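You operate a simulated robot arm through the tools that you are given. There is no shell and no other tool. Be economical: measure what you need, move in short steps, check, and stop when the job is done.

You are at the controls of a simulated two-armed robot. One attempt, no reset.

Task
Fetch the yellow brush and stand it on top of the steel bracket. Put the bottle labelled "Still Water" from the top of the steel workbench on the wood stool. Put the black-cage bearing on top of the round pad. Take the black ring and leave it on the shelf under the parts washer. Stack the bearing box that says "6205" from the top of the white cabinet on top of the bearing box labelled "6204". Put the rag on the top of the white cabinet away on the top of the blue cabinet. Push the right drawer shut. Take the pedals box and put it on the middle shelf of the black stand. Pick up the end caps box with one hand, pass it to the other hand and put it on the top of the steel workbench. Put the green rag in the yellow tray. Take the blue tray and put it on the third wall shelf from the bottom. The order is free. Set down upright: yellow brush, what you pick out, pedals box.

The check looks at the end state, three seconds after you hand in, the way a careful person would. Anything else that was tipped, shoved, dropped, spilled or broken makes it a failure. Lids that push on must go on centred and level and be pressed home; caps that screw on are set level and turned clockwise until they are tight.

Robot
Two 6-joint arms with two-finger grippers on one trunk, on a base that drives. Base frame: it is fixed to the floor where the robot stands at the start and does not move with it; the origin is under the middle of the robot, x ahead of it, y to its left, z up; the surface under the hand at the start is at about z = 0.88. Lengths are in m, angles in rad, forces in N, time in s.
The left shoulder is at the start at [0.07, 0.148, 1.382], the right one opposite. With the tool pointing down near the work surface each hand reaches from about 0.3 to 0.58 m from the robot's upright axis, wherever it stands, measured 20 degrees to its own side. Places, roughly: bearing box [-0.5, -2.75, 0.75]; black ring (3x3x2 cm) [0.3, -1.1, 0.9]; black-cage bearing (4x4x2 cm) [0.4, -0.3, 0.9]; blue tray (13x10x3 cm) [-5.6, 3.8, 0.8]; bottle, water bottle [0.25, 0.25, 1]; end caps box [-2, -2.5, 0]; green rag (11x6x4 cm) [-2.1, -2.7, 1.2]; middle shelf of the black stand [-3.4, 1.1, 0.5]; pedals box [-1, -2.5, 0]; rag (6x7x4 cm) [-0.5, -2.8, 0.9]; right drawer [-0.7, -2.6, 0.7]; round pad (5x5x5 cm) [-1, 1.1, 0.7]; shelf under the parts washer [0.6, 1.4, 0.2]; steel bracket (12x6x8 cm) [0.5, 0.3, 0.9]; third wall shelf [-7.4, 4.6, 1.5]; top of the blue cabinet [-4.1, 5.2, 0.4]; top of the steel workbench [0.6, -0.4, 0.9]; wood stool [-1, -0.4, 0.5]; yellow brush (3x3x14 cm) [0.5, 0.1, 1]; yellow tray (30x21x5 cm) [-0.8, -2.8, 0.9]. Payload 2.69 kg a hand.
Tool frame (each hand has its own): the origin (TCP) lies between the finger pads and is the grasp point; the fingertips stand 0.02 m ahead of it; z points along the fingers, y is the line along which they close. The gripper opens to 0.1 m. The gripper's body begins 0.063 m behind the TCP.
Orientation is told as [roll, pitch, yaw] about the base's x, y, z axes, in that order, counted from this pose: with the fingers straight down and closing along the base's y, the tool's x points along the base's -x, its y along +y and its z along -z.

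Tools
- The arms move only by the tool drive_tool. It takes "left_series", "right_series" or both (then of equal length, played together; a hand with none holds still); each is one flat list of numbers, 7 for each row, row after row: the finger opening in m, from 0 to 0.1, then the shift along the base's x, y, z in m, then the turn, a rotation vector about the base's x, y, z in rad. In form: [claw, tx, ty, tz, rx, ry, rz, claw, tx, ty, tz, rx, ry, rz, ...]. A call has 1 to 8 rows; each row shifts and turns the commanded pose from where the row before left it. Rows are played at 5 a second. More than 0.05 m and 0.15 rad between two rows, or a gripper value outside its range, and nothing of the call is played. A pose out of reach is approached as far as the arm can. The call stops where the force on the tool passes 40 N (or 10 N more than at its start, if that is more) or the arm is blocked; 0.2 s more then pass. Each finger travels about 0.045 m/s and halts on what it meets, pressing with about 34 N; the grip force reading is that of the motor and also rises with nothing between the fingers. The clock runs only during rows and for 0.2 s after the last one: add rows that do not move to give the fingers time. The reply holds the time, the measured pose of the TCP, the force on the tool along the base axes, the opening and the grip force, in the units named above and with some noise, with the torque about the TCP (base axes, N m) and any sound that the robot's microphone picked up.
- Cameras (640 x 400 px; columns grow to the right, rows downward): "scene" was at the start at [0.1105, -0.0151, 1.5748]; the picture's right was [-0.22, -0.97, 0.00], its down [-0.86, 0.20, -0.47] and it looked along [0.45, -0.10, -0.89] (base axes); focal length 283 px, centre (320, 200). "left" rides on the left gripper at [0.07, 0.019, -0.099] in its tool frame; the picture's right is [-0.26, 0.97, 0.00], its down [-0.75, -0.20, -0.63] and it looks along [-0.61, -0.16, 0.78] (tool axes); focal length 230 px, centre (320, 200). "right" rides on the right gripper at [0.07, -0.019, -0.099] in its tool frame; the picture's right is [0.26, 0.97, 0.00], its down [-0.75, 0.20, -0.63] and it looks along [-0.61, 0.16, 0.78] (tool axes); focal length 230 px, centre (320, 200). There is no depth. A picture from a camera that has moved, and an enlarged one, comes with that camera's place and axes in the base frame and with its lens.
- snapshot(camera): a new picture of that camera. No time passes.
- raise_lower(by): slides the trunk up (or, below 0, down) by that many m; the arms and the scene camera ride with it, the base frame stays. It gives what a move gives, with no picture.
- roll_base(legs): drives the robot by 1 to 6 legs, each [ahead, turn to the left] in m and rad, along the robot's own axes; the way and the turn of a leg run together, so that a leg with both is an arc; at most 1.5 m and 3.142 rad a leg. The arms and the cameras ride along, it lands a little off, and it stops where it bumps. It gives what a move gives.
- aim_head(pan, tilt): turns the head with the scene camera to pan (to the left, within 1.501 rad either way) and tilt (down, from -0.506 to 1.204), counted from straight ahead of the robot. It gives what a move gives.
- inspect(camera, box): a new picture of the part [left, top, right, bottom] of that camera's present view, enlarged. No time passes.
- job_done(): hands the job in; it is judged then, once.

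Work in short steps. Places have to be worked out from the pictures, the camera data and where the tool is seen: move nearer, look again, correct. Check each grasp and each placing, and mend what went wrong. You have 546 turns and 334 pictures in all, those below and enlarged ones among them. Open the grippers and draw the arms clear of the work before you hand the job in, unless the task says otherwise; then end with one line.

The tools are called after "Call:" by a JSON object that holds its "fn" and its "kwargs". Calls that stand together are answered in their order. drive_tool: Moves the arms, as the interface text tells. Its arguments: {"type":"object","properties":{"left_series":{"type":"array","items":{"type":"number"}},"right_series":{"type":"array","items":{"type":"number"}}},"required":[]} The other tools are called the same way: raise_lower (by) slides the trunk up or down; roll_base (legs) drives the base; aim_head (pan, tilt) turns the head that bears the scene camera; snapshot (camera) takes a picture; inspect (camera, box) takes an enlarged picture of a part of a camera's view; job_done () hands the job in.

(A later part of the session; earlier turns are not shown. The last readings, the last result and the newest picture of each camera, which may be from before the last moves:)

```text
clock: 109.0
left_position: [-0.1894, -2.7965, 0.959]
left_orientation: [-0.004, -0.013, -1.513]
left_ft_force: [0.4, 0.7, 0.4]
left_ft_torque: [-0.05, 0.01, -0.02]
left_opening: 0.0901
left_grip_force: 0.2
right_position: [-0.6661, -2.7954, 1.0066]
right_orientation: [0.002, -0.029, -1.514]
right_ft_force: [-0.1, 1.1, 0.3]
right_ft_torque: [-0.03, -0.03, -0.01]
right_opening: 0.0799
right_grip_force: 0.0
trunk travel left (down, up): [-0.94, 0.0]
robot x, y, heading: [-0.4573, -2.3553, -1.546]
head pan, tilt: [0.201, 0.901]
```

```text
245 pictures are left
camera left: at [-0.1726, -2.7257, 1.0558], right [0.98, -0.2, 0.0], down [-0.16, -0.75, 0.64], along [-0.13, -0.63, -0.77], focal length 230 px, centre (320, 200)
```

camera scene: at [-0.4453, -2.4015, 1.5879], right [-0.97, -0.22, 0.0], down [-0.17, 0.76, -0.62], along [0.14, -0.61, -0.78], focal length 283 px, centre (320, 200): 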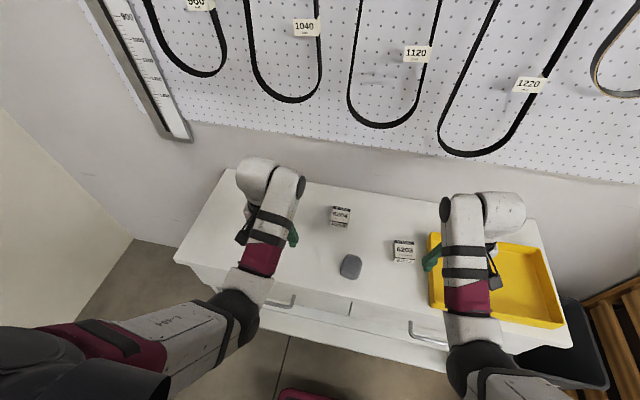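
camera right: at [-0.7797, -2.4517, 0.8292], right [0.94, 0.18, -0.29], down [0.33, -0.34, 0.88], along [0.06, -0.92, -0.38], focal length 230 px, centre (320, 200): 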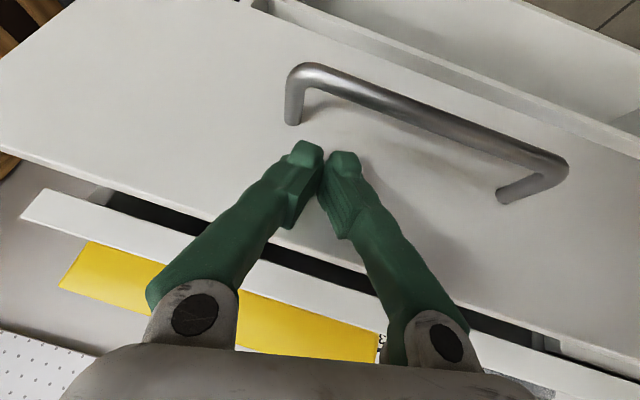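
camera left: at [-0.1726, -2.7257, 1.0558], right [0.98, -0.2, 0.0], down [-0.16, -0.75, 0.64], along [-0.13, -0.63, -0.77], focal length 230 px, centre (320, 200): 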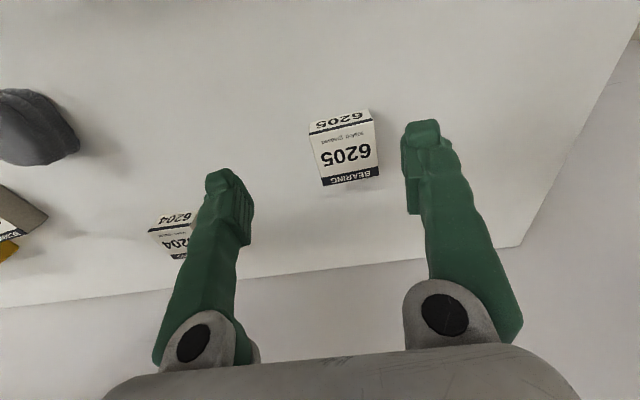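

6205 box centre ≈(-0.170,-2.819), axis-aligned, ~5 cm. Align and descend.

Call:
{"fn": "drive_tool", "kwargs": {"left_series": [0.09, 0.019, -0.022, 0, 0, 0, -0.057, 0.09, 0, 0, -0.03, 0, 0, 0, 0.09, 0, 0, 0, 0, 0, 0]}}

Call:
{"fn": "snapshot", "kwargs": {"camera": "left"}}

```text
clock: 109.8
left_position: [-0.168, -2.8238, 0.9264]
left_orientation: [-0.006, -0.012, -1.57]
left_ft_force: [-0.1, 0.5, -0.1]
left_ft_torque: [0.0, 0.01, 0.0]
left_opening: 0.0902
left_grip_force: 0.0
right_position: [-0.6662, -2.8007, 1.0055]
right_orientation: [-0.001, -0.026, -1.512]
right_ft_force: [-0.8, -0.3, -0.6]
right_ft_torque: [0.01, 0.0, 0.0]
right_opening: 0.08
right_grip_force: 0.1
trunk travel left (down, up): [-0.94, 0.0]
robot x, y, heading: [-0.4589, -2.3581, -1.548]
head pan, tilt: [0.201, 0.901]
```

```text
244 pictures are left
camera left: at [-0.1487, -2.7531, 1.0244], right [0.97, -0.26, 0.0], down [-0.2, -0.74, 0.64], along [-0.17, -0.62, -0.77], focal length 230 px, centre (320, 200)
```

left: 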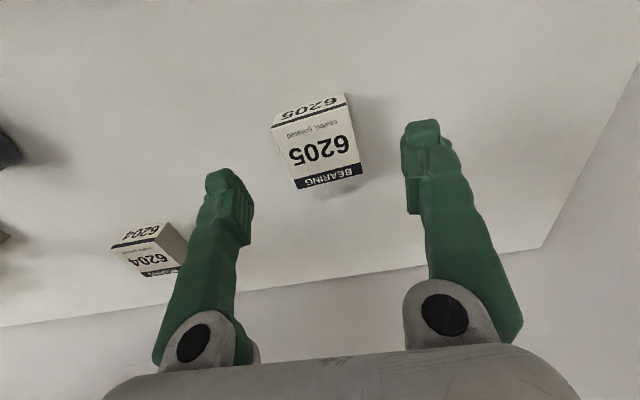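

Centred. Descend to z≈0.887.

Call:
{"fn": "drive_tool", "kwargs": {"left_series": [0.09, 0, 0.003, -0.02, 0, 0, 0, 0.09, 0, 0, -0.02, 0, 0, 0, 0.09, 0, 0, 0, 0, 0, 0]}}

Call:
{"fn": "snapshot", "kwargs": {"camera": "left"}}

```text
clock: 110.6
left_position: [-0.1671, -2.8194, 0.8844]
left_orientation: [-0.005, -0.01, -1.57]
left_ft_force: [0.6, -0.3, 0.5]
left_ft_torque: [-0.01, 0.01, -0.01]
left_opening: 0.0898
left_grip_force: 0.0
right_position: [-0.6663, -2.8006, 1.0057]
right_orientation: [-0.001, -0.026, -1.513]
right_ft_force: [0.5, 0.0, 0.4]
right_ft_torque: [-0.05, -0.03, -0.01]
right_opening: 0.0802
right_grip_force: 0.0
trunk travel left (down, up): [-0.94, 0.0]
robot x, y, heading: [-0.4576, -2.3616, -1.541]
head pan, tilt: [0.201, 0.901]
```

```text
243 pictures are left
camera left: at [-0.147, -2.7493, 0.9834], right [0.97, -0.26, 0.0], down [-0.2, -0.74, 0.64], along [-0.17, -0.62, -0.77], focal length 230 px, centre (320, 200)
```

left: 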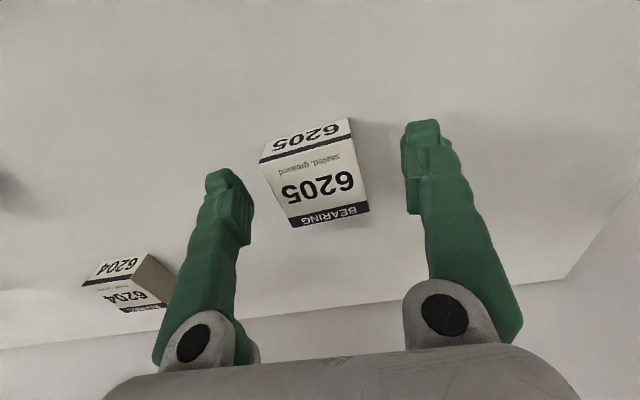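

Shift 4 mm and close on the box.

Call:
{"fn": "drive_tool", "kwargs": {"left_series": [0.09, -0.005, 0, 0, 0, 0, 0, 0.05, 0, 0, 0, 0, 0, 0, 0, 0, 0, 0, 0, 0, 0, 0, 0, 0, 0, 0, 0, 0, 0, 0, 0, 0, 0, 0, 0, 0, 0, 0, 0, 0, 0, 0]}}

Call:
{"fn": "drive_tool", "kwargs": {"left_series": [0, 0, 0, 0.02, 0, 0, 0, 0, 0, 0, 0.03, 0, 0, 0, 0, 0, 0, 0.03, 0, 0, 0, 0, 0, 0, 0, 0, 0, 0]}}

Call:
{"fn": "snapshot", "kwargs": {"camera": "left"}}

```text
clock: 112.0
left_position: [-0.1705, -2.8162, 0.8856]
left_orientation: [-0.003, -0.01, -1.57]
left_ft_force: [3.3, 0.1, 7.1]
left_ft_torque: [0.04, -0.09, -0.02]
left_opening: 0.006
left_grip_force: 12.2
right_position: [-0.6647, -2.7993, 1.0074]
right_orientation: [0.0, -0.028, -1.514]
right_ft_force: [-0.1, -0.2, -0.5]
right_ft_torque: [0.03, 0.01, -0.02]
right_opening: 0.0799
right_grip_force: 0.1
trunk travel left (down, up): [-0.94, 0.0]
robot x, y, heading: [-0.4587, -2.3527, -1.549]
head pan, tilt: [0.201, 0.901]
```

```text
clock: 113.0
left_position: [-0.1728, -2.8161, 0.9641]
left_orientation: [-0.005, -0.011, -1.571]
left_ft_force: [0.3, 0.5, -0.2]
left_ft_torque: [0.01, 0.03, 0.03]
left_opening: 0.0001
left_grip_force: 29.2
right_position: [-0.6664, -2.8007, 1.0059]
right_orientation: [0.001, -0.027, -1.513]
right_ft_force: [-0.4, 0.1, -0.4]
right_ft_torque: [0.04, 0.02, 0.01]
right_opening: 0.0799
right_grip_force: 0.1
trunk travel left (down, up): [-0.94, 0.0]
robot x, y, heading: [-0.459, -2.3549, -1.548]
head pan, tilt: [0.201, 0.901]
```

```text
242 pictures are left
camera left: at [-0.1524, -2.7463, 1.0633], right [0.97, -0.26, 0.0], down [-0.2, -0.74, 0.64], along [-0.17, -0.62, -0.77], focal length 230 px, centre (320, 200)
```

left: 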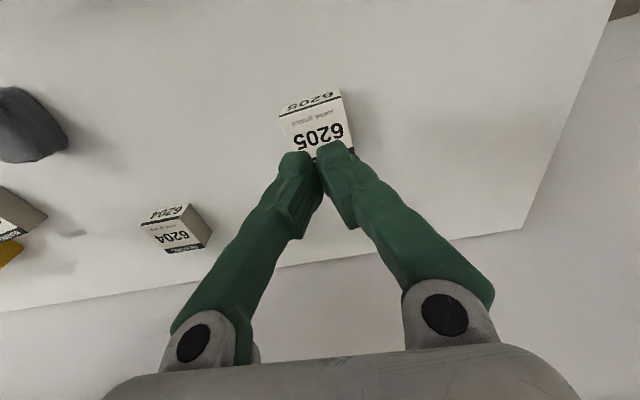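

The fingers slipped off the top: the box top is lower (~0.868). Open, and grasp ~18 mm lower.

Call:
{"fn": "drive_tool", "kwargs": {"left_series": [0.09, -0.004, -0.005, 0, 0, 0, 0, 0.09, 0, 0, 0, 0, 0, 0, 0.09, 0, 0, 0, 0, 0, 0, 0.09, 0, 0, 0, 0, 0, 0, 0.09, 0, 0, 0, 0, 0, 0, 0.09, 0, 0, -0.04, 0, 0, 0, 0.09, 0, 0, -0.035, 0, 0, 0, 0.09, 0, 0, 0, 0, 0, 0]}}

Call:
{"fn": "drive_tool", "kwargs": {"left_series": [0.09, 0, 0, -0.01, 0, 0, 0, 0.09, 0, 0, -0.008, 0, 0, 0, 0.09, 0, 0, 0, 0, 0, 0]}}

Call:
{"fn": "snapshot", "kwargs": {"camera": "left"}}

```text
clock: 114.8
left_position: [-0.1782, -2.8236, 0.891]
left_orientation: [-0.004, -0.011, -1.57]
left_ft_force: [-0.2, -0.7, 0.1]
left_ft_torque: [0.01, 0.02, -0.02]
left_opening: 0.0901
left_grip_force: 0.1
right_position: [-0.6658, -2.8002, 1.0064]
right_orientation: [0.0, -0.025, -1.513]
right_ft_force: [0.0, 0.3, -0.2]
right_ft_torque: [0.05, -0.01, -0.03]
right_opening: 0.0799
right_grip_force: 0.2
trunk travel left (down, up): [-0.94, 0.0]
robot x, y, heading: [-0.4592, -2.3572, -1.543]
head pan, tilt: [0.201, 0.901]
```

```text
clock: 115.6
left_position: [-0.1747, -2.8216, 0.8741]
left_orientation: [-0.004, -0.012, -1.571]
left_ft_force: [-0.4, -0.1, 0.4]
left_ft_torque: [-0.02, 0.01, 0.03]
left_opening: 0.09
left_grip_force: 0.1
right_position: [-0.6656, -2.8004, 1.007]
right_orientation: [0.001, -0.025, -1.513]
right_ft_force: [0.7, -0.1, -0.1]
right_ft_torque: [0.01, -0.01, 0.02]
right_opening: 0.08
right_grip_force: 0.1
trunk travel left (down, up): [-0.94, 0.0]
robot x, y, heading: [-0.4568, -2.3548, -1.547]
head pan, tilt: [0.201, 0.901]
```

```text
241 pictures are left
camera left: at [-0.1559, -2.752, 0.9724], right [0.97, -0.26, 0.0], down [-0.2, -0.74, 0.64], along [-0.17, -0.62, -0.77], focal length 230 px, centre (320, 200)
```

left: 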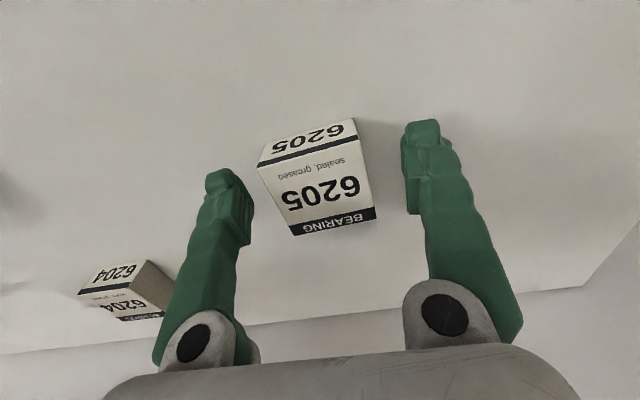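

Lower another 12 mm in small steps, watching force.

Call:
{"fn": "drive_tool", "kwargs": {"left_series": [0.09, 0, 0, -0.006, 0, 0, 0, 0.09, 0, 0, -0.006, 0, 0, 0, 0.09, 0, 0, 0, 0, 0, 0]}}

```text
clock: 116.4
left_position: [-0.175, -2.8214, 0.8625]
left_orientation: [-0.003, -0.012, -1.57]
left_ft_force: [0.0, -0.9, 0.2]
left_ft_torque: [-0.01, 0.02, -0.01]
left_opening: 0.0901
left_grip_force: 0.1
right_position: [-0.6654, -2.8011, 1.0063]
right_orientation: [0.0, -0.028, -1.513]
right_ft_force: [0.5, 0.4, 0.3]
right_ft_torque: [0.04, 0.0, 0.0]
right_opening: 0.08
right_grip_force: 0.1
trunk travel left (down, up): [-0.94, 0.0]
robot x, y, heading: [-0.4587, -2.3535, -1.544]
head pan, tilt: [0.201, 0.901]
```

No contact yet, tips at 0.842; the grasp depth is now good. Close.

Call:
{"fn": "drive_tool", "kwargs": {"left_series": [0.06, 0, 0, 0, 0, 0, 0, 0.03, 0, 0, 0, 0, 0, 0, 0, 0, 0, 0, 0, 0, 0, 0, 0, 0, 0, 0, 0, 0, 0, 0, 0, 0, 0, 0, 0]}}

Call:
{"fn": "snapshot", "kwargs": {"camera": "left"}}

```text
clock: 117.6
left_position: [-0.1759, -2.8212, 0.8613]
left_orientation: [-0.005, -0.011, -1.569]
left_ft_force: [0.0, -0.5, 0.1]
left_ft_torque: [0.02, 0.02, 0.03]
left_opening: 0.0551
left_grip_force: 34.3
right_position: [-0.6652, -2.7999, 1.0054]
right_orientation: [-0.001, -0.026, -1.514]
right_ft_force: [-1.1, 1.1, 1.0]
right_ft_torque: [-0.01, 0.0, -0.02]
right_opening: 0.0799
right_grip_force: 0.1
trunk travel left (down, up): [-0.94, 0.0]
robot x, y, heading: [-0.4594, -2.3551, -1.544]
head pan, tilt: [0.201, 0.901]
```

```text
240 pictures are left
camera left: at [-0.1558, -2.7517, 0.96], right [0.97, -0.26, 0.0], down [-0.2, -0.74, 0.64], along [-0.17, -0.62, -0.77], focal length 230 px, centre (320, 200)
```

left: 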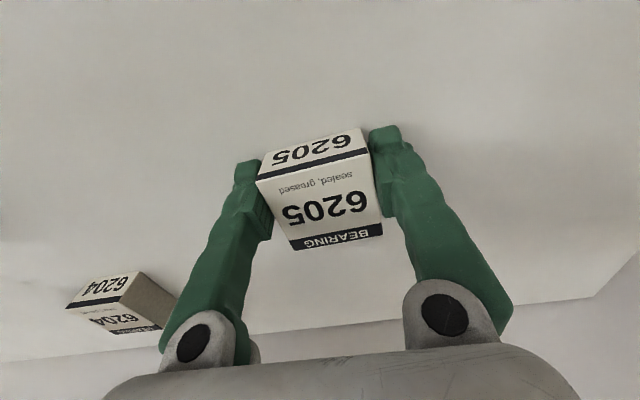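

Held at 55 mm. Lift and look.

Call:
{"fn": "drive_tool", "kwargs": {"left_series": [0, 0, 0, 0.03, 0, 0, 0, 0, 0, 0, 0.04, 0, 0, 0, 0, 0, 0, 0.03, 0, 0, 0, 0, 0, 0, 0, 0, 0, 0]}}

Call:
{"fn": "snapshot", "kwargs": {"camera": "left"}}

Call:
{"fn": "inspect", "kwargs": {"camera": "scene", "box": [200, 160, 440, 320]}}

```text
clock: 118.6
left_position: [-0.1732, -2.8233, 0.9593]
left_orientation: [-0.005, -0.011, -1.57]
left_ft_force: [0.3, 0.0, -1.9]
left_ft_torque: [0.0, 0.0, 0.0]
left_opening: 0.0547
left_grip_force: 34.0
right_position: [-0.6654, -2.8004, 1.006]
right_orientation: [0.001, -0.026, -1.513]
right_ft_force: [-0.6, -0.3, -0.6]
right_ft_torque: [0.0, 0.0, 0.02]
right_opening: 0.0801
right_grip_force: 0.0
trunk travel left (down, up): [-0.94, 0.0]
robot x, y, heading: [-0.4575, -2.355, -1.547]
head pan, tilt: [0.201, 0.901]
```

```text
239 pictures are left
camera left: at [-0.1542, -2.7526, 1.0567], right [0.97, -0.26, 0.0], down [-0.2, -0.74, 0.64], along [-0.17, -0.62, -0.77], focal length 230 px, centre (320, 200)
```

left: 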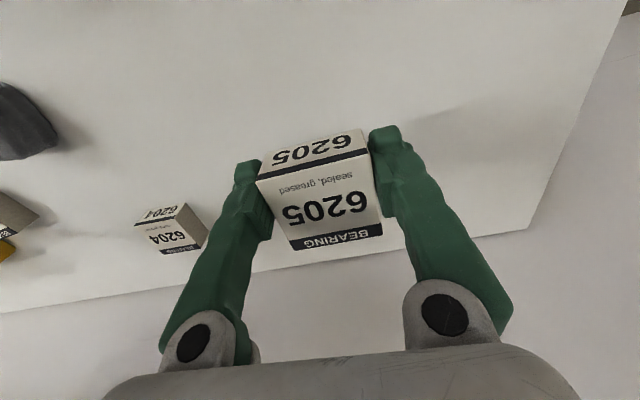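

```text
2.50 times, centred on (320, 240) of scene
camera zoom: at [-0.4422, -2.4815, 1.5878], right [-0.97, -0.22, 0.0], down [-0.17, 0.76, -0.62], along [0.14, -0.61, -0.78], focal length 707 px, centre (320, 100)
```

zoom: 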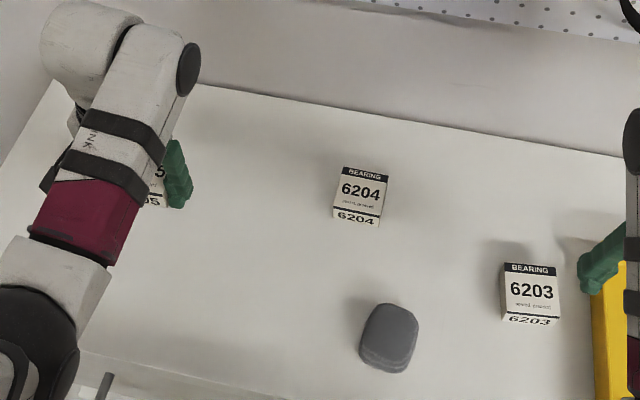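

6204 centre ≈(-0.391,-2.922), top z≈0.865, aligned. Carry 6205 above it.

Call:
{"fn": "drive_tool", "kwargs": {"left_series": [0, -0.0363, -0.0163, 0, 0, 0, 0, 0, -0.0363, -0.0163, 0, 0, 0, 0, 0, -0.0363, -0.0163, 0, 0, 0, 0, 0, -0.0363, -0.0163, 0, 0, 0, 0, 0, -0.0363, -0.0163, 0, 0, 0, 0, 0, -0.0363, -0.0163, 0, 0, 0, 0, 0, 0, 0, 0, 0, 0, 0]}}

Call:
{"fn": "snapshot", "kwargs": {"camera": "left"}}

Call:
{"fn": "snapshot", "kwargs": {"camera": "scene"}}

```text
clock: 120.2
left_position: [-0.38, -2.9002, 0.9688]
left_orientation: [-0.008, -0.013, -1.57]
left_ft_force: [0.5, -0.3, -0.6]
left_ft_torque: [0.01, 0.0, -0.02]
left_opening: 0.0548
left_grip_force: 34.3
left hand out of reach, approached as far as the arm can: row 6
right_position: [-0.6642, -2.8002, 1.007]
right_orientation: [0.0, -0.027, -1.513]
right_ft_force: [0.2, 0.7, 0.0]
right_ft_torque: [-0.01, 0.01, 0.03]
right_opening: 0.0802
right_grip_force: 0.0
trunk travel left (down, up): [-0.94, 0.0]
robot x, y, heading: [-0.46, -2.3537, -1.544]
head pan, tilt: [0.201, 0.901]
```

```text
237 pictures are left
camera left: at [-0.3592, -2.8299, 1.0662], right [0.97, -0.26, 0.0], down [-0.2, -0.74, 0.64], along [-0.17, -0.62, -0.77], focal length 230 px, centre (320, 200)
```

left: 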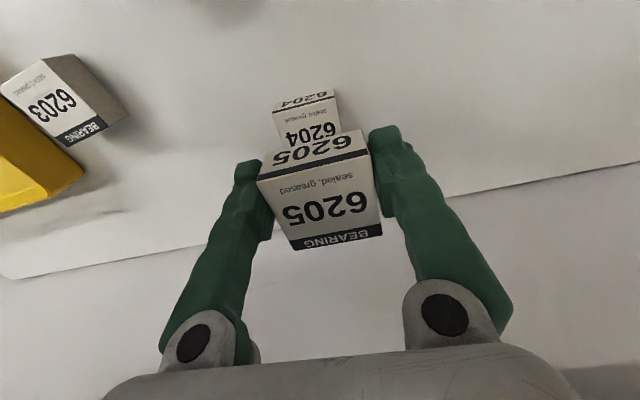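

```text
236 pictures are left
camera scene: at [-0.4412, -2.4801, 1.5879], right [-0.97, -0.22, 0.0], down [-0.18, 0.76, -0.62], along [0.14, -0.61, -0.78], focal length 283 px, centre (320, 200)
```

scene: 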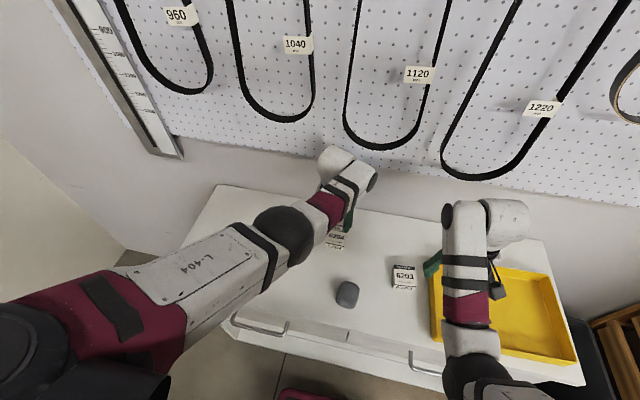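

Arm is just short. Roll ahead 0.035 m.

Call:
{"fn": "roll_base", "kwargs": {"legs": [[0.035, 0]]}}

Call:
{"fn": "drive_tool", "kwargs": {"left_series": [0, 0, 0, 0, 0, 0, 0, 0, 0, 0, 0, 0, 0, 0, 0, 0, 0, 0, 0, 0, 0]}}

Call:
{"fn": "snapshot", "kwargs": {"camera": "left"}}

```text
clock: 121.1
left_position: [-0.38, -2.9329, 0.9683]
left_orientation: [-0.006, -0.012, -1.569]
left_ft_force: [-0.7, 1.2, -2.7]
left_ft_torque: [-0.01, -0.02, -0.01]
left_opening: 0.0549
left_grip_force: 34.2
right_position: [-0.6641, -2.8314, 1.0065]
right_orientation: [0.001, -0.03, -1.513]
right_ft_force: [-0.1, -0.6, -2.3]
right_ft_torque: [0.04, 0.03, 0.0]
right_opening: 0.0799
right_grip_force: 0.1
trunk travel left (down, up): [-0.94, 0.0]
robot x, y, heading: [-0.4558, -2.3874, -1.548]
head pan, tilt: [0.201, 0.901]
```

```text
clock: 121.9
left_position: [-0.3795, -2.9326, 0.9698]
left_orientation: [-0.005, -0.015, -1.57]
left_ft_force: [0.0, 0.2, -0.3]
left_ft_torque: [0.01, 0.02, 0.01]
left_opening: 0.0549
left_grip_force: 33.7
right_position: [-0.6633, -2.8289, 1.008]
right_orientation: [0.002, -0.032, -1.514]
right_ft_force: [-0.3, 0.4, -0.7]
right_ft_torque: [-0.05, 0.0, 0.0]
right_opening: 0.0798
right_grip_force: 0.0
trunk travel left (down, up): [-0.94, 0.0]
robot x, y, heading: [-0.4551, -2.3899, -1.548]
head pan, tilt: [0.201, 0.901]
```

```text
235 pictures are left
camera left: at [-0.36, -2.861, 1.0671], right [0.97, -0.26, 0.0], down [-0.2, -0.74, 0.64], along [-0.17, -0.62, -0.77], focal length 230 px, centre (320, 200)
```

left: 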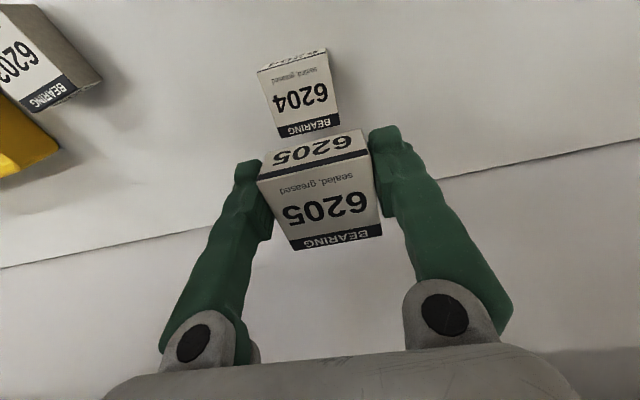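

Shift -0.011/+0.018 and lower to z≈0.915.

Call:
{"fn": "drive_tool", "kwargs": {"left_series": [0, -0.011, 0.018, 0, 0, 0, 0, 0, 0, 0, -0.03, 0, 0, 0, 0, 0, 0, -0.025, 0, 0, 0, 0, 0, 0, 0, 0, 0, 0]}}

Call:
{"fn": "inspect", "kwargs": {"camera": "left", "box": [220, 80, 420, 260]}}

Call:
{"fn": "inspect", "kwargs": {"camera": "scene", "box": [270, 180, 430, 300]}}

```text
clock: 122.9
left_position: [-0.3817, -2.9099, 0.9163]
left_orientation: [-0.006, -0.012, -1.569]
left_ft_force: [0.4, -0.2, -0.9]
left_ft_torque: [0.0, 0.03, 0.0]
left_opening: 0.0548
left_grip_force: 34.3
left hand out of reach, approached as far as the arm can: row 3
right_position: [-0.6628, -2.8316, 1.0077]
right_orientation: [0.002, -0.029, -1.512]
right_ft_force: [-0.1, 0.5, -0.3]
right_ft_torque: [-0.01, -0.01, 0.02]
right_opening: 0.08
right_grip_force: 0.1
trunk travel left (down, up): [-0.94, 0.0]
robot x, y, heading: [-0.4544, -2.3902, -1.545]
head pan, tilt: [0.201, 0.901]
```

```text
2.22 times, centred on (320, 170) of left
camera zoom: at [-0.3618, -2.8389, 1.0135], right [0.97, -0.26, 0.0], down [-0.2, -0.74, 0.64], along [-0.17, -0.62, -0.77], focal length 511 px, centre (320, 267)
```

zoom: 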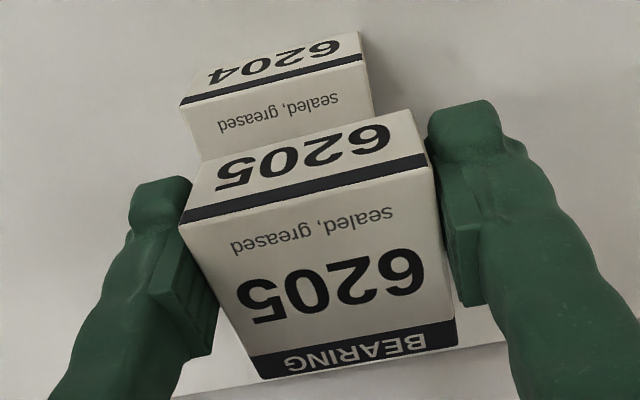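

```text
3.33 times, centred on (350, 240) of scene
camera zoom: at [-0.4413, -2.5162, 1.5878], right [-0.97, -0.22, 0.0], down [-0.18, 0.76, -0.62], along [0.14, -0.61, -0.78], focal length 943 px, centre (220, 67)
```

zoom: 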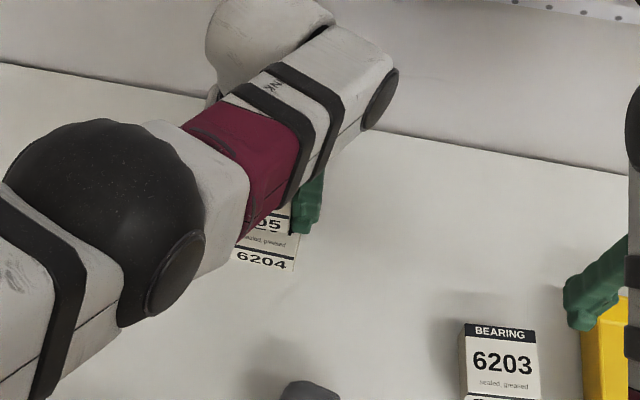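

6205 is 10 mm too far left and ~6 mm too deep compared with 6204. Correct.

Call:
{"fn": "drive_tool", "kwargs": {"left_series": [0, -0.005, 0.007, 0, 0, 0, 0, 0, -0.005, 0, 0, 0, 0, 0, 0, 0, 0, 0, 0, 0, 0]}}

Call:
{"fn": "inspect", "kwargs": {"camera": "left", "box": [220, 80, 420, 260]}}

```text
clock: 123.7
left_position: [-0.3905, -2.903, 0.9177]
left_orientation: [-0.005, -0.013, -1.569]
left_ft_force: [-1.0, -0.4, -1.4]
left_ft_torque: [0.03, -0.03, 0.03]
left_opening: 0.055
left_grip_force: 33.8
right_position: [-0.6643, -2.8322, 1.007]
right_orientation: [0.002, -0.029, -1.513]
right_ft_force: [0.2, 0.6, -0.2]
right_ft_torque: [0.01, 0.0, 0.04]
right_opening: 0.0797
right_grip_force: 0.1
trunk travel left (down, up): [-0.94, 0.0]
robot x, y, heading: [-0.458, -2.3914, -1.544]
head pan, tilt: [0.201, 0.901]
```

```text
2.22 times, centred on (320, 170) of left
camera zoom: at [-0.3712, -2.8318, 1.0141], right [0.97, -0.26, 0.0], down [-0.2, -0.74, 0.64], along [-0.17, -0.62, -0.77], focal length 511 px, centre (320, 267)
```

zoom: 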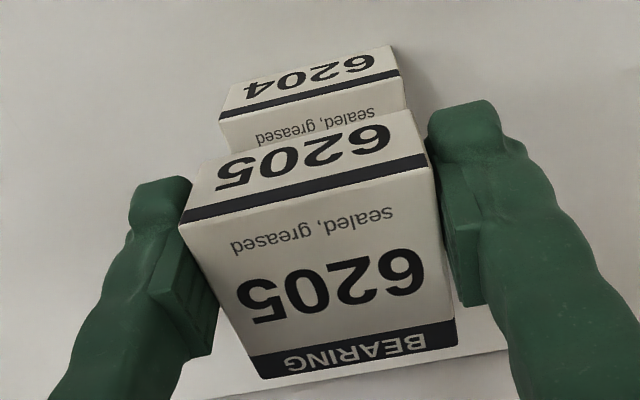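

Aligned in x and y. Lower in small steps to contact.

Call:
{"fn": "drive_tool", "kwargs": {"left_series": [0, 0, 0, -0.007, 0, 0, 0, 0, 0, 0, -0.007, 0, 0, 0, 0, 0, 0, 0, 0, 0, 0]}}

Call:
{"fn": "inspect", "kwargs": {"camera": "left", "box": [220, 80, 420, 260]}}

```text
clock: 124.5
left_position: [-0.3866, -2.9005, 0.9056]
left_orientation: [-0.005, -0.012, -1.569]
left_ft_force: [1.0, -0.1, -2.0]
left_ft_torque: [0.02, -0.03, -0.04]
left_opening: 0.055
left_grip_force: 33.6
left hand out of reach, approached as far as the arm can: row 2
right_position: [-0.6643, -2.8311, 1.0076]
right_orientation: [0.003, -0.03, -1.514]
right_ft_force: [0.3, 0.3, 0.3]
right_ft_torque: [0.01, 0.0, -0.03]
right_opening: 0.0798
right_grip_force: 0.1
trunk travel left (down, up): [-0.94, 0.0]
robot x, y, heading: [-0.4583, -2.3919, -1.551]
head pan, tilt: [0.201, 0.901]
```

```text
2.22 times, centred on (320, 170) of left
camera zoom: at [-0.367, -2.8295, 1.0031], right [0.97, -0.26, 0.0], down [-0.2, -0.74, 0.64], along [-0.17, -0.62, -0.77], focal length 511 px, centre (320, 267)
```

zoom: 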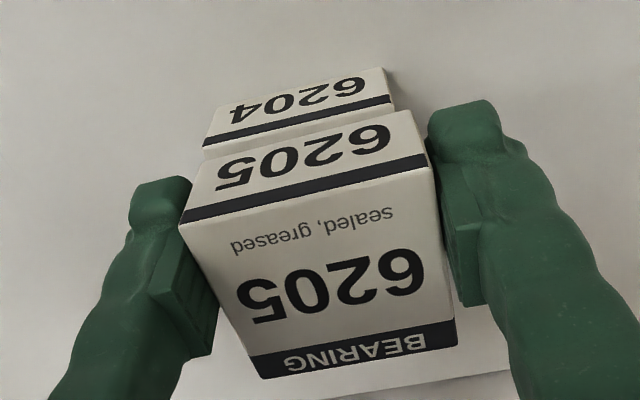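

Use the trunk for the last centimetre.

Call:
{"fn": "raise_lower", "kwargs": {"by": -0.007}}

Call:
{"fn": "drive_tool", "kwargs": {"left_series": [0, -0.003, -0.001, 0, 0, 0, 0, 0, 0, 0, 0, 0, 0, 0]}}

Call:
{"fn": "inspect", "kwargs": {"camera": "left", "box": [220, 80, 420, 260]}}

```text
clock: 125.1
left_position: [-0.387, -2.9003, 0.8987]
left_orientation: [-0.006, -0.012, -1.569]
left_ft_force: [-0.9, -0.5, -1.8]
left_ft_torque: [0.04, -0.01, 0.0]
left_opening: 0.0551
left_grip_force: 34.2
right_position: [-0.6635, -2.8334, 1.0001]
right_orientation: [0.002, -0.031, -1.513]
right_ft_force: [-0.2, 0.4, 0.0]
right_ft_torque: [0.01, -0.01, 0.01]
right_opening: 0.0799
right_grip_force: 0.2
trunk travel left (down, up): [-0.933, 0.007]
robot x, y, heading: [-0.4581, -2.3895, -1.545]
head pan, tilt: [0.201, 0.901]
```

```text
clock: 125.7
left_position: [-0.3899, -2.9007, 0.8986]
left_orientation: [-0.005, -0.012, -1.567]
left_ft_force: [0.3, 0.3, -1.2]
left_ft_torque: [0.01, 0.03, -0.04]
left_opening: 0.0549
left_grip_force: 34.0
right_position: [-0.6644, -2.8312, 1.0007]
right_orientation: [0.001, -0.029, -1.514]
right_ft_force: [0.3, 0.1, -0.2]
right_ft_torque: [-0.02, 0.03, 0.03]
right_opening: 0.08
right_grip_force: 0.1
trunk travel left (down, up): [-0.933, 0.007]
robot x, y, heading: [-0.46, -2.3901, -1.545]
head pan, tilt: [0.201, 0.901]
```

```text
2.22 times, centred on (320, 170) of left
camera zoom: at [-0.3697, -2.8304, 0.9962], right [0.97, -0.25, 0.0], down [-0.19, -0.74, 0.64], along [-0.16, -0.62, -0.77], focal length 511 px, centre (320, 267)
```

zoom: 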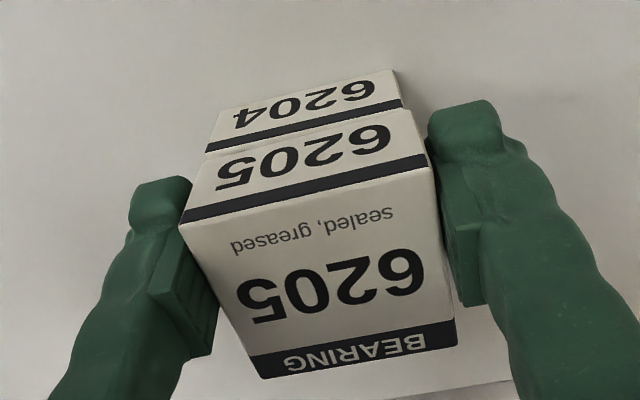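

Nearly touching. Lower 3 mm at a time until the force changes.

Call:
{"fn": "raise_lower", "kwargs": {"by": -0.004}}

Call:
{"fn": "raise_lower", "kwargs": {"by": -0.003}}

```text
clock: 126.2
left_position: [-0.3893, -2.9009, 0.8954]
left_orientation: [-0.005, -0.012, -1.568]
left_ft_force: [-0.2, 0.3, -0.9]
left_ft_torque: [0.03, -0.02, 0.0]
left_opening: 0.0548
left_grip_force: 33.8
right_position: [-0.6644, -2.8319, 0.9959]
right_orientation: [0.0, -0.03, -1.514]
right_ft_force: [0.3, 0.0, -0.3]
right_ft_torque: [0.03, -0.01, 0.0]
right_opening: 0.08
right_grip_force: 0.1
trunk travel left (down, up): [-0.929, 0.011]
robot x, y, heading: [-0.4562, -2.3918, -1.545]
head pan, tilt: [0.201, 0.901]
```

```text
clock: 126.7
left_position: [-0.3887, -2.9012, 0.8926]
left_orientation: [-0.006, -0.017, -1.568]
left_ft_force: [1.0, 0.6, 6.0]
left_ft_torque: [0.13, -0.02, 0.0]
left_opening: 0.0549
left_grip_force: 34.2
right_position: [-0.6653, -2.831, 0.9931]
right_orientation: [0.003, -0.029, -1.512]
right_ft_force: [0.0, -0.8, 0.9]
right_ft_torque: [-0.03, -0.01, 0.02]
right_opening: 0.0801
right_grip_force: 0.1
trunk travel left (down, up): [-0.926, 0.014]
robot x, y, heading: [-0.4583, -2.3934, -1.551]
head pan, tilt: [0.201, 0.901]
```

Contact. Release and raise.

Call:
{"fn": "drive_tool", "kwargs": {"left_series": [0.06, 0, 0, 0, 0, 0, 0, 0.075, 0, 0, 0, 0, 0, 0, 0.085, 0, 0, 0, 0, 0, 0, 0.085, 0, 0, 0.02, 0, 0, 0, 0.085, 0, 0, 0.03, 0, 0, 0, 0.085, 0, 0, 0.03, 0, 0, 0, 0.085, 0, 0.02, 0.02, 0, 0, 0]}}

Call:
{"fn": "inspect", "kwargs": {"camera": "left", "box": [200, 20, 440, 200]}}

Call:
{"fn": "inspect", "kwargs": {"camera": "scene", "box": [230, 170, 450, 310]}}

```text
clock: 128.3
left_position: [-0.4071, -2.9258, 0.9649]
left_orientation: [-0.006, -0.009, -1.595]
left_ft_force: [0.4, 0.3, -1.1]
left_ft_torque: [-0.08, 0.01, -0.01]
left_opening: 0.0848
left_grip_force: 0.1
left hand out of reach, approached as far as the arm can: row 4, 5, 6, 7
right_position: [-0.6645, -2.8319, 0.9939]
right_orientation: [0.004, -0.031, -1.514]
right_ft_force: [0.0, -0.4, 0.1]
right_ft_torque: [0.02, 0.02, 0.01]
right_opening: 0.0801
right_grip_force: 0.1
trunk travel left (down, up): [-0.926, 0.014]
robot x, y, heading: [-0.4585, -2.3906, -1.545]
head pan, tilt: [0.201, 0.901]
```

```text
2.22 times, centred on (320, 110) of left
camera zoom: at [-0.3841, -2.8561, 1.0626], right [0.96, -0.28, 0.0], down [-0.21, -0.74, 0.64], along [-0.18, -0.61, -0.77], focal length 511 px, centre (320, 400)
```

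zoom: 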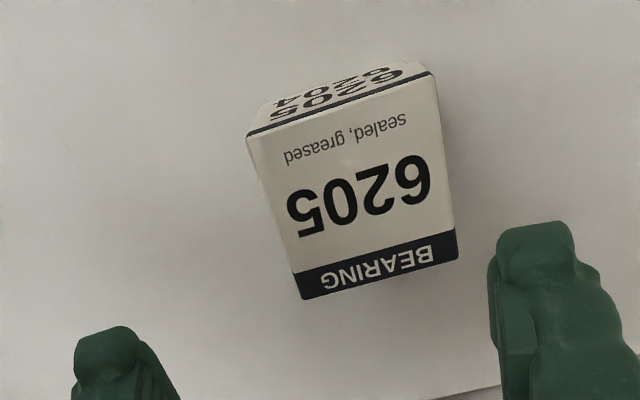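

```text
2.86 times, centred on (340, 240) of scene
camera zoom: at [-0.4417, -2.5156, 1.574], right [-0.97, -0.22, 0.0], down [-0.18, 0.76, -0.62], along [0.14, -0.61, -0.78], focal length 808 px, centre (263, 86)
```

zoom: 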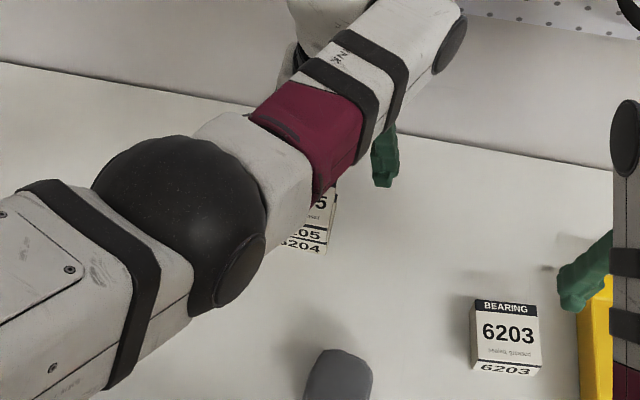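

Stack is square. Next, the grey rag with the left hand: move over it at about (-0.45,-2.76).

Call:
{"fn": "drive_tool", "kwargs": {"left_series": [0.09, -0.01, 0.04, 0, 0, 0, 0, 0.09, -0.01, 0.04, 0, 0, 0, 0, 0.09, -0.01, 0.04, 0, 0, 0, 0, 0.09, -0.01, 0.04, 0, 0, 0, 0.02, 0.09, 0, 0, 0, 0, 0, 0]}}

Call:
{"fn": "snapshot", "kwargs": {"camera": "left"}}

```text
clock: 128.9
left_position: [-0.3198, -2.8882, 0.9763]
left_orientation: [0.116, -0.068, -1.495]
left_ft_force: [-0.4, 0.3, -0.5]
left_ft_torque: [0.03, 0.01, 0.01]
left_opening: 0.0902
left_grip_force: 0.0
left hand out of reach, approached as far as the arm can: row 2, 3
right_position: [-0.6634, -2.8331, 0.9933]
right_orientation: [-0.001, -0.03, -1.512]
right_ft_force: [-1.3, -0.9, -0.2]
right_ft_torque: [0.01, 0.02, 0.02]
right_opening: 0.0802
right_grip_force: 0.0
trunk travel left (down, up): [-0.926, 0.014]
robot x, y, heading: [-0.4576, -2.3909, -1.539]
head pan, tilt: [0.201, 0.901]
stopped in row 3 (left hand): the arm was blocked; the commanded pose is now the measured one
```

```text
227 pictures are left
camera left: at [-0.3179, -2.8132, 1.0722], right [0.98, -0.18, 0.13], down [-0.22, -0.73, 0.65], along [-0.02, -0.66, -0.75], focal length 230 px, centre (320, 200)
```

left: 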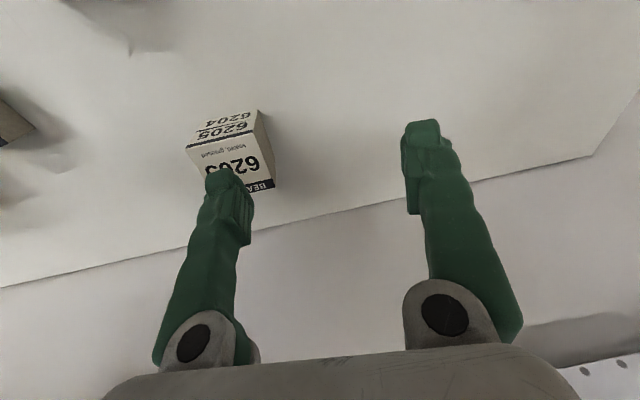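

The arm hit its inner limit. Back the base 0.1 m instead (hand is well above the stack).

Call:
{"fn": "roll_base", "kwargs": {"legs": [[-0.1, 0]]}}

Call:
{"fn": "drive_tool", "kwargs": {"left_series": [0.09, -0.01, 0, 0, -0.068, 0.02, -0.02, 0.09, -0.01, 0, 0, 0, 0.1, -0.02, 0.09, 0, 0, 0, 0, 0, 0, 0.09, 0, 0, 0, 0, 0, 0]}}

```text
clock: 130.1
left_position: [-0.3244, -2.8004, 0.9738]
left_orientation: [0.118, -0.058, -1.499]
left_ft_force: [-0.1, -0.4, 0.5]
left_ft_torque: [0.1, 0.05, -0.02]
left_opening: 0.0904
left_grip_force: 0.1
right_position: [-0.6675, -2.7422, 0.9892]
right_orientation: [0.001, -0.019, -1.513]
right_ft_force: [0.1, -0.4, 0.8]
right_ft_torque: [0.01, -0.04, 0.0]
right_opening: 0.0799
right_grip_force: 0.0
trunk travel left (down, up): [-0.926, 0.014]
robot x, y, heading: [-0.4577, -2.294, -1.541]
head pan, tilt: [0.201, 0.901]
```

```text
clock: 131.1
left_position: [-0.3314, -2.7973, 0.9864]
left_orientation: [0.012, -0.155, -1.517]
left_ft_force: [0.9, 0.6, 0.4]
left_ft_torque: [-0.03, 0.0, -0.03]
left_opening: 0.0898
left_grip_force: 0.0
right_position: [-0.6667, -2.7297, 0.9955]
right_orientation: [0.001, -0.034, -1.513]
right_ft_force: [0.9, 0.3, -0.6]
right_ft_torque: [-0.06, 0.02, 0.01]
right_opening: 0.0801
right_grip_force: 0.0
trunk travel left (down, up): [-0.926, 0.014]
robot x, y, heading: [-0.4605, -2.2918, -1.545]
head pan, tilt: [0.201, 0.901]
```

Fix the residual pitch and move over the rag.

Call:
{"fn": "drive_tool", "kwargs": {"left_series": [0.09, -0.02, 0.005, 0, 0.08, 0.005, 0, 0.09, -0.03, 0.01, 0, 0.075, 0.005, 0, 0.09, -0.035, 0.01, -0.01, 0, 0, 0, 0.09, -0.03, 0.01, -0.01, 0, 0, 0, 0.09, 0, 0, 0, 0, 0, 0]}}

Call:
{"fn": "snapshot", "kwargs": {"camera": "left"}}

```text
clock: 132.5
left_position: [-0.3827, -2.7992, 0.947]
left_orientation: [0.064, -0.003, -1.443]
left_ft_force: [0.0, -0.5, 0.5]
left_ft_torque: [-0.02, 0.01, -0.01]
left_opening: 0.09
left_grip_force: 0.1
left hand out of reach, approached as far as the arm can: row 4
right_position: [-0.6663, -2.7314, 0.9947]
right_orientation: [-0.001, -0.031, -1.511]
right_ft_force: [-0.2, 0.8, 0.0]
right_ft_torque: [0.04, -0.02, -0.02]
right_opening: 0.08
right_grip_force: 0.1
trunk travel left (down, up): [-0.926, 0.014]
robot x, y, heading: [-0.4614, -2.288, -1.543]
head pan, tilt: [0.201, 0.901]
stopped in row 5 (left hand): the arm was blocked; the commanded pose is now the measured one
```

```text
226 pictures are left
camera left: at [-0.3777, -2.7288, 1.0466], right [0.99, -0.13, 0.06], down [-0.14, -0.77, 0.62], along [-0.03, -0.62, -0.78], focal length 230 px, centre (320, 200)
```

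left: 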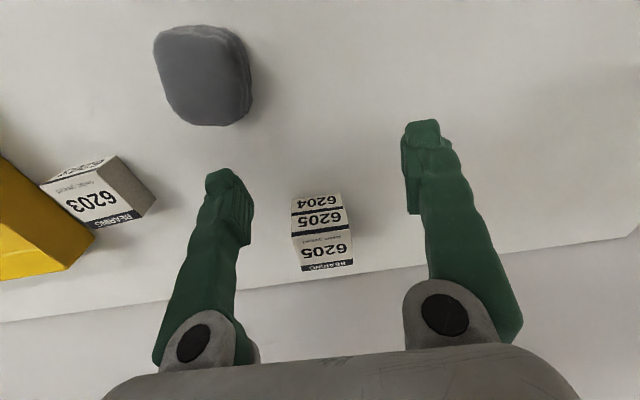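

The left hand can't cross the centreline here. Turn the base right 0.35 rad so the rag lies on its left side.

Call:
{"fn": "roll_base", "kwargs": {"legs": [[0, -0.35]]}}

Call:
{"fn": "drive_tool", "kwargs": {"left_series": [0.09, 0.03, 0.01, 0.01, -0.02, 0.03, 0, 0.09, 0.03, 0.01, 0.01, -0.02, 0.03, 0, 0.09, 0.03, 0.01, 0, 0, 0, 0, 0.09, 0, 0, 0, 0, 0, 0]}}

Call:
{"fn": "snapshot", "kwargs": {"camera": "left"}}

```text
clock: 134.0
left_position: [-0.5564, -2.7945, 0.9429]
left_orientation: [0.067, 0.005, -1.787]
left_ft_force: [0.5, -0.1, -1.1]
left_ft_torque: [0.05, -0.01, -0.02]
left_opening: 0.0898
left_grip_force: 0.0
right_position: [-0.8035, -2.6359, 0.9945]
right_orientation: [-0.001, -0.033, -1.859]
right_ft_force: [0.9, -0.1, -0.8]
right_ft_torque: [-0.01, 0.02, 0.0]
right_opening: 0.0798
right_grip_force: 0.0
trunk travel left (down, up): [-0.926, 0.014]
robot x, y, heading: [-0.4632, -2.2927, -1.892]
head pan, tilt: [0.201, 0.901]
```

```text
clock: 135.2
left_position: [-0.4464, -2.7866, 0.9761]
left_orientation: [0.062, -0.092, -1.778]
left_ft_force: [0.2, -0.5, -0.1]
left_ft_torque: [0.02, -0.03, -0.01]
left_opening: 0.0901
left_grip_force: 0.1
right_position: [-0.8028, -2.6373, 0.9939]
right_orientation: [0.0, -0.032, -1.86]
right_ft_force: [-0.3, 0.7, -0.3]
right_ft_torque: [0.01, -0.01, 0.0]
right_opening: 0.08
right_grip_force: 0.1
trunk travel left (down, up): [-0.926, 0.014]
robot x, y, heading: [-0.4589, -2.2965, -1.89]
head pan, tilt: [0.201, 0.901]
stopped in row 4 (left hand): the arm was blocked; the commanded pose is now the measured one
```

```text
225 pictures are left
camera left: at [-0.4184, -2.7131, 1.0692], right [0.89, -0.44, 0.08], down [-0.37, -0.63, 0.68], along [-0.25, -0.64, -0.73], focal length 230 px, centre (320, 200)
```

left: 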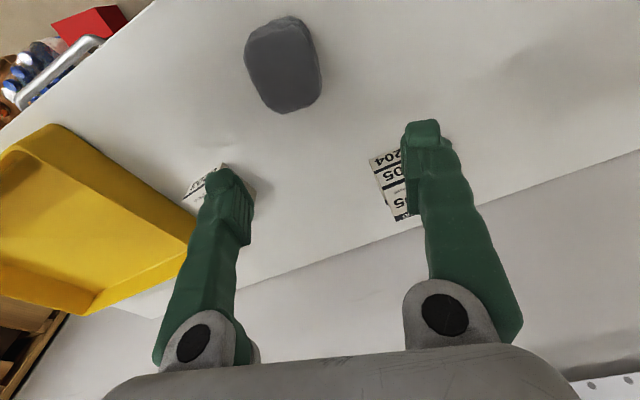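

Rag at (-0.45,-2.752). Level the hand and move over it.

Call:
{"fn": "drive_tool", "kwargs": {"left_series": [0.09, 0, 0.01, 0, 0.035, 0.014, 0, 0.09, 0, 0.01, 0, 0.035, 0.014, 0, 0.09, -0.002, 0.014, -0.01, 0.033, 0.014, 0, 0.09, 0, 0, 0, 0, 0, 0, 0.09, 0, 0, 0, 0, 0, 0]}}

Call:
{"fn": "snapshot", "kwargs": {"camera": "left"}}

```text
clock: 136.4
left_position: [-0.4416, -2.7677, 0.975]
left_orientation: [0.025, -0.034, -1.772]
left_ft_force: [0.4, -0.1, 0.7]
left_ft_torque: [-0.02, -0.03, 0.02]
left_opening: 0.0901
left_grip_force: 0.1
right_position: [-0.8052, -2.6364, 0.9948]
right_orientation: [-0.002, -0.032, -1.858]
right_ft_force: [-0.3, 1.2, 0.3]
right_ft_torque: [-0.02, -0.01, 0.03]
right_opening: 0.0798
right_grip_force: 0.1
trunk travel left (down, up): [-0.926, 0.014]
robot x, y, heading: [-0.461, -2.2943, -1.896]
head pan, tilt: [0.201, 0.901]
```

```text
224 pictures are left
camera left: at [-0.4101, -2.6998, 1.0716], right [0.9, -0.44, 0.03], down [-0.36, -0.67, 0.65], along [-0.27, -0.59, -0.76], focal length 230 px, centre (320, 200)
```

left: 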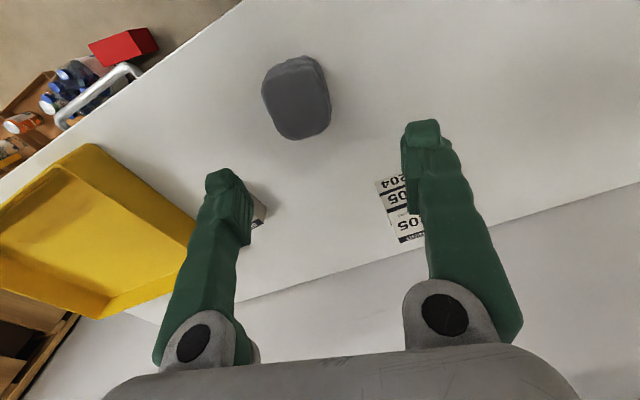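

Go over the rag and descend to 0.90, then fine.

Call:
{"fn": "drive_tool", "kwargs": {"left_series": [0.09, -0.009, 0.01, -0.025, 0, 0, 0, 0.09, 0, 0.008, -0.025, 0.012, 0.01, 0, 0.09, 0, 0, -0.02, 0.02, 0, 0, 0.09, 0, 0, 0, 0, 0, 0]}}

Call:
{"fn": "snapshot", "kwargs": {"camera": "left"}}

```text
clock: 137.6
left_position: [-0.4245, -2.7508, 0.8977]
left_orientation: [0.051, 0.01, -1.754]
left_ft_force: [-0.5, 0.1, 0.9]
left_ft_torque: [0.0, 0.02, -0.01]
left_opening: 0.0901
left_grip_force: 0.0
right_position: [-0.8045, -2.6364, 0.994]
right_orientation: [0.0, -0.03, -1.858]
right_ft_force: [0.6, 0.4, -0.4]
right_ft_torque: [0.01, -0.05, 0.03]
right_opening: 0.0798
right_grip_force: 0.1
trunk travel left (down, up): [-0.926, 0.014]
robot x, y, heading: [-0.4635, -2.2926, -1.893]
head pan, tilt: [0.201, 0.901]
stopped in row 4 (left hand): the arm was blocked; the commanded pose is now the measured one
```

```text
223 pictures are left
camera left: at [-0.3983, -2.6866, 0.9975], right [0.9, -0.43, 0.05], down [-0.36, -0.7, 0.61], along [-0.23, -0.57, -0.79], focal length 230 px, centre (320, 200)
```

left: 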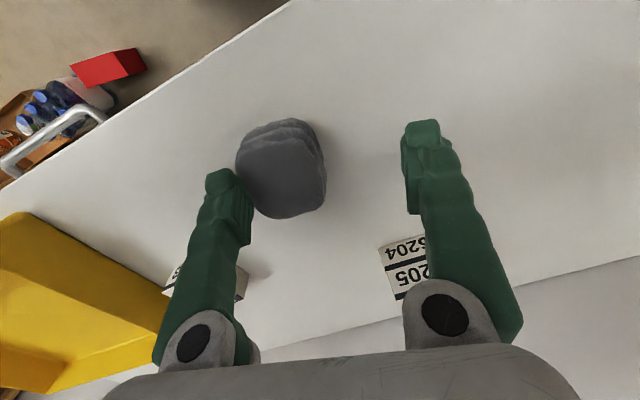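

Slightly off to the left; nudge slowly toward the rag.

Call:
{"fn": "drive_tool", "kwargs": {"left_series": [0.09, -0.005, 0, 0, -0.005, 0.02, 0, 0.09, -0.006, 0, 0, -0.005, 0.02, 0, 0.09, -0.006, 0, 0, 0, 0, 0, 0.09, -0.006, 0, 0, 0, 0, 0, 0.09, 0, 0, 0, 0, 0, 0, 0.09, 0, 0, 0, 0, 0, 0]}}

Call:
{"fn": "snapshot", "kwargs": {"camera": "left"}}

```text
clock: 139.0
left_position: [-0.4305, -2.7538, 0.8948]
left_orientation: [0.043, -0.008, -1.74]
left_ft_force: [0.3, 2.4, 3.1]
left_ft_torque: [0.04, 0.14, -0.08]
left_opening: 0.0905
left_grip_force: 0.4
right_position: [-0.8046, -2.6343, 0.9932]
right_orientation: [0.0, -0.033, -1.859]
right_ft_force: [0.6, -0.2, 0.5]
right_ft_torque: [0.04, -0.03, -0.01]
right_opening: 0.0803
right_grip_force: 0.0
trunk travel left (down, up): [-0.926, 0.014]
robot x, y, heading: [-0.457, -2.2959, -1.893]
head pan, tilt: [0.201, 0.901]
```

```text
222 pictures are left
camera left: at [-0.4036, -2.6872, 0.9939], right [0.91, -0.42, 0.04], down [-0.35, -0.7, 0.63], along [-0.23, -0.58, -0.78], focal length 230 px, centre (320, 200)
```

left: 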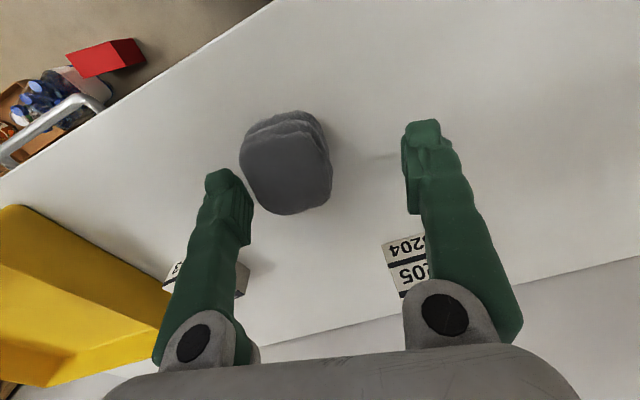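

Something resists; raise 4 cm first, then shift sideways.

Call:
{"fn": "drive_tool", "kwargs": {"left_series": [0.1, 0, 0, 0.02, 0, 0, 0, 0.1, 0, 0, 0.02, 0, 0, 0, 0.1, -0.008, 0, 0, 0, 0, 0, 0.1, -0.008, 0, 0, 0, 0, 0, 0.1, -0.006, 0, 0, 0, 0, 0, 0.1, 0, 0, 0, 0, 0, 0]}}

Call:
{"fn": "snapshot", "kwargs": {"camera": "scene"}}

```text
clock: 140.6
left_position: [-0.4316, -2.771, 0.9368]
left_orientation: [0.083, -0.027, -1.722]
left_ft_force: [1.1, 0.9, 0.0]
left_ft_torque: [-0.01, 0.0, -0.01]
left_opening: 0.0998
left_grip_force: 0.1
right_position: [-0.8025, -2.637, 0.9951]
right_orientation: [0.0, -0.033, -1.857]
right_ft_force: [0.0, -0.7, 1.2]
right_ft_torque: [0.02, 0.0, -0.02]
right_opening: 0.0801
right_grip_force: 0.0
trunk travel left (down, up): [-0.926, 0.014]
robot x, y, heading: [-0.4607, -2.2903, -1.891]
head pan, tilt: [0.201, 0.901]
stopped in row 6 (left hand): the arm was blocked; the commanded pose is now the measured one
```

```text
221 pictures are left
camera scene: at [-0.4873, -2.416, 1.5738], right [-0.99, 0.12, 0.0], down [0.09, 0.78, -0.62], along [-0.07, -0.62, -0.78], focal length 283 px, centre (320, 200)
```

scene: 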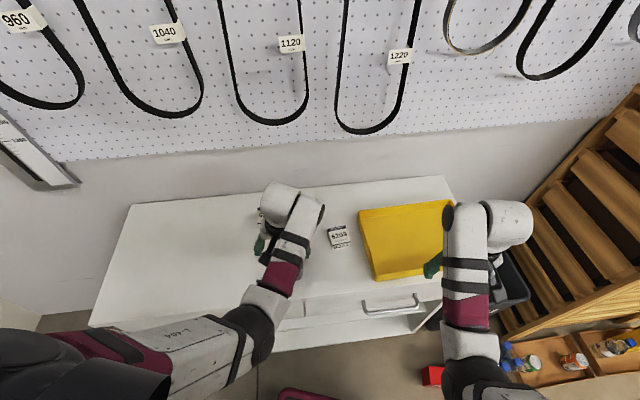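

Looks like a wrist-yaw limit: the tool should be yawed clockwise for inward positions. Rotate the left tool by -0.4 rad and level it.

Call:
{"fn": "drive_tool", "kwargs": {"left_series": [0.1, 0, 0, 0.005, 0.02, 0.04, -0.1, 0.1, 0, 0, 0.005, 0.02, 0.04, -0.1, 0.1, 0, 0, 0, 0, 0, -0.1, 0.1, -0.005, 0.005, 0, 0, 0, -0.1, 0.1, -0.01, 0.01, 0, 0, 0, 0, 0.1, 0, 0, 0, 0, 0, 0]}}

Call:
{"fn": "snapshot", "kwargs": {"camera": "left"}}

```text
clock: 142.0
left_position: [-0.4395, -2.7639, 0.9476]
left_orientation: [0.018, -0.012, -2.117]
left_ft_force: [-0.5, -0.2, -0.1]
left_ft_torque: [0.01, -0.02, 0.0]
left_opening: 0.0999
left_grip_force: 0.1
right_position: [-0.8036, -2.6355, 0.9949]
right_orientation: [0.001, -0.032, -1.859]
right_ft_force: [-0.4, 0.6, 0.3]
right_ft_torque: [0.02, 0.03, 0.0]
right_opening: 0.08
right_grip_force: 0.0
trunk travel left (down, up): [-0.926, 0.014]
robot x, y, heading: [-0.4587, -2.2928, -1.896]
head pan, tilt: [0.201, 0.901]
```

```text
220 pictures are left
camera left: at [-0.386, -2.7119, 1.0464], right [0.69, -0.72, 0.02], down [-0.57, -0.52, 0.64], along [-0.45, -0.45, -0.77], focal length 230 px, centre (320, 200)
```

left: 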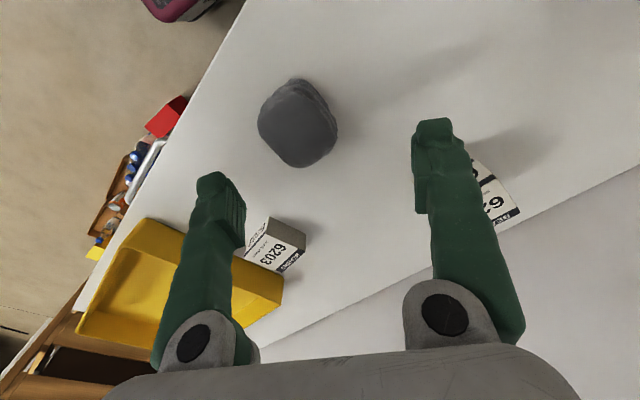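

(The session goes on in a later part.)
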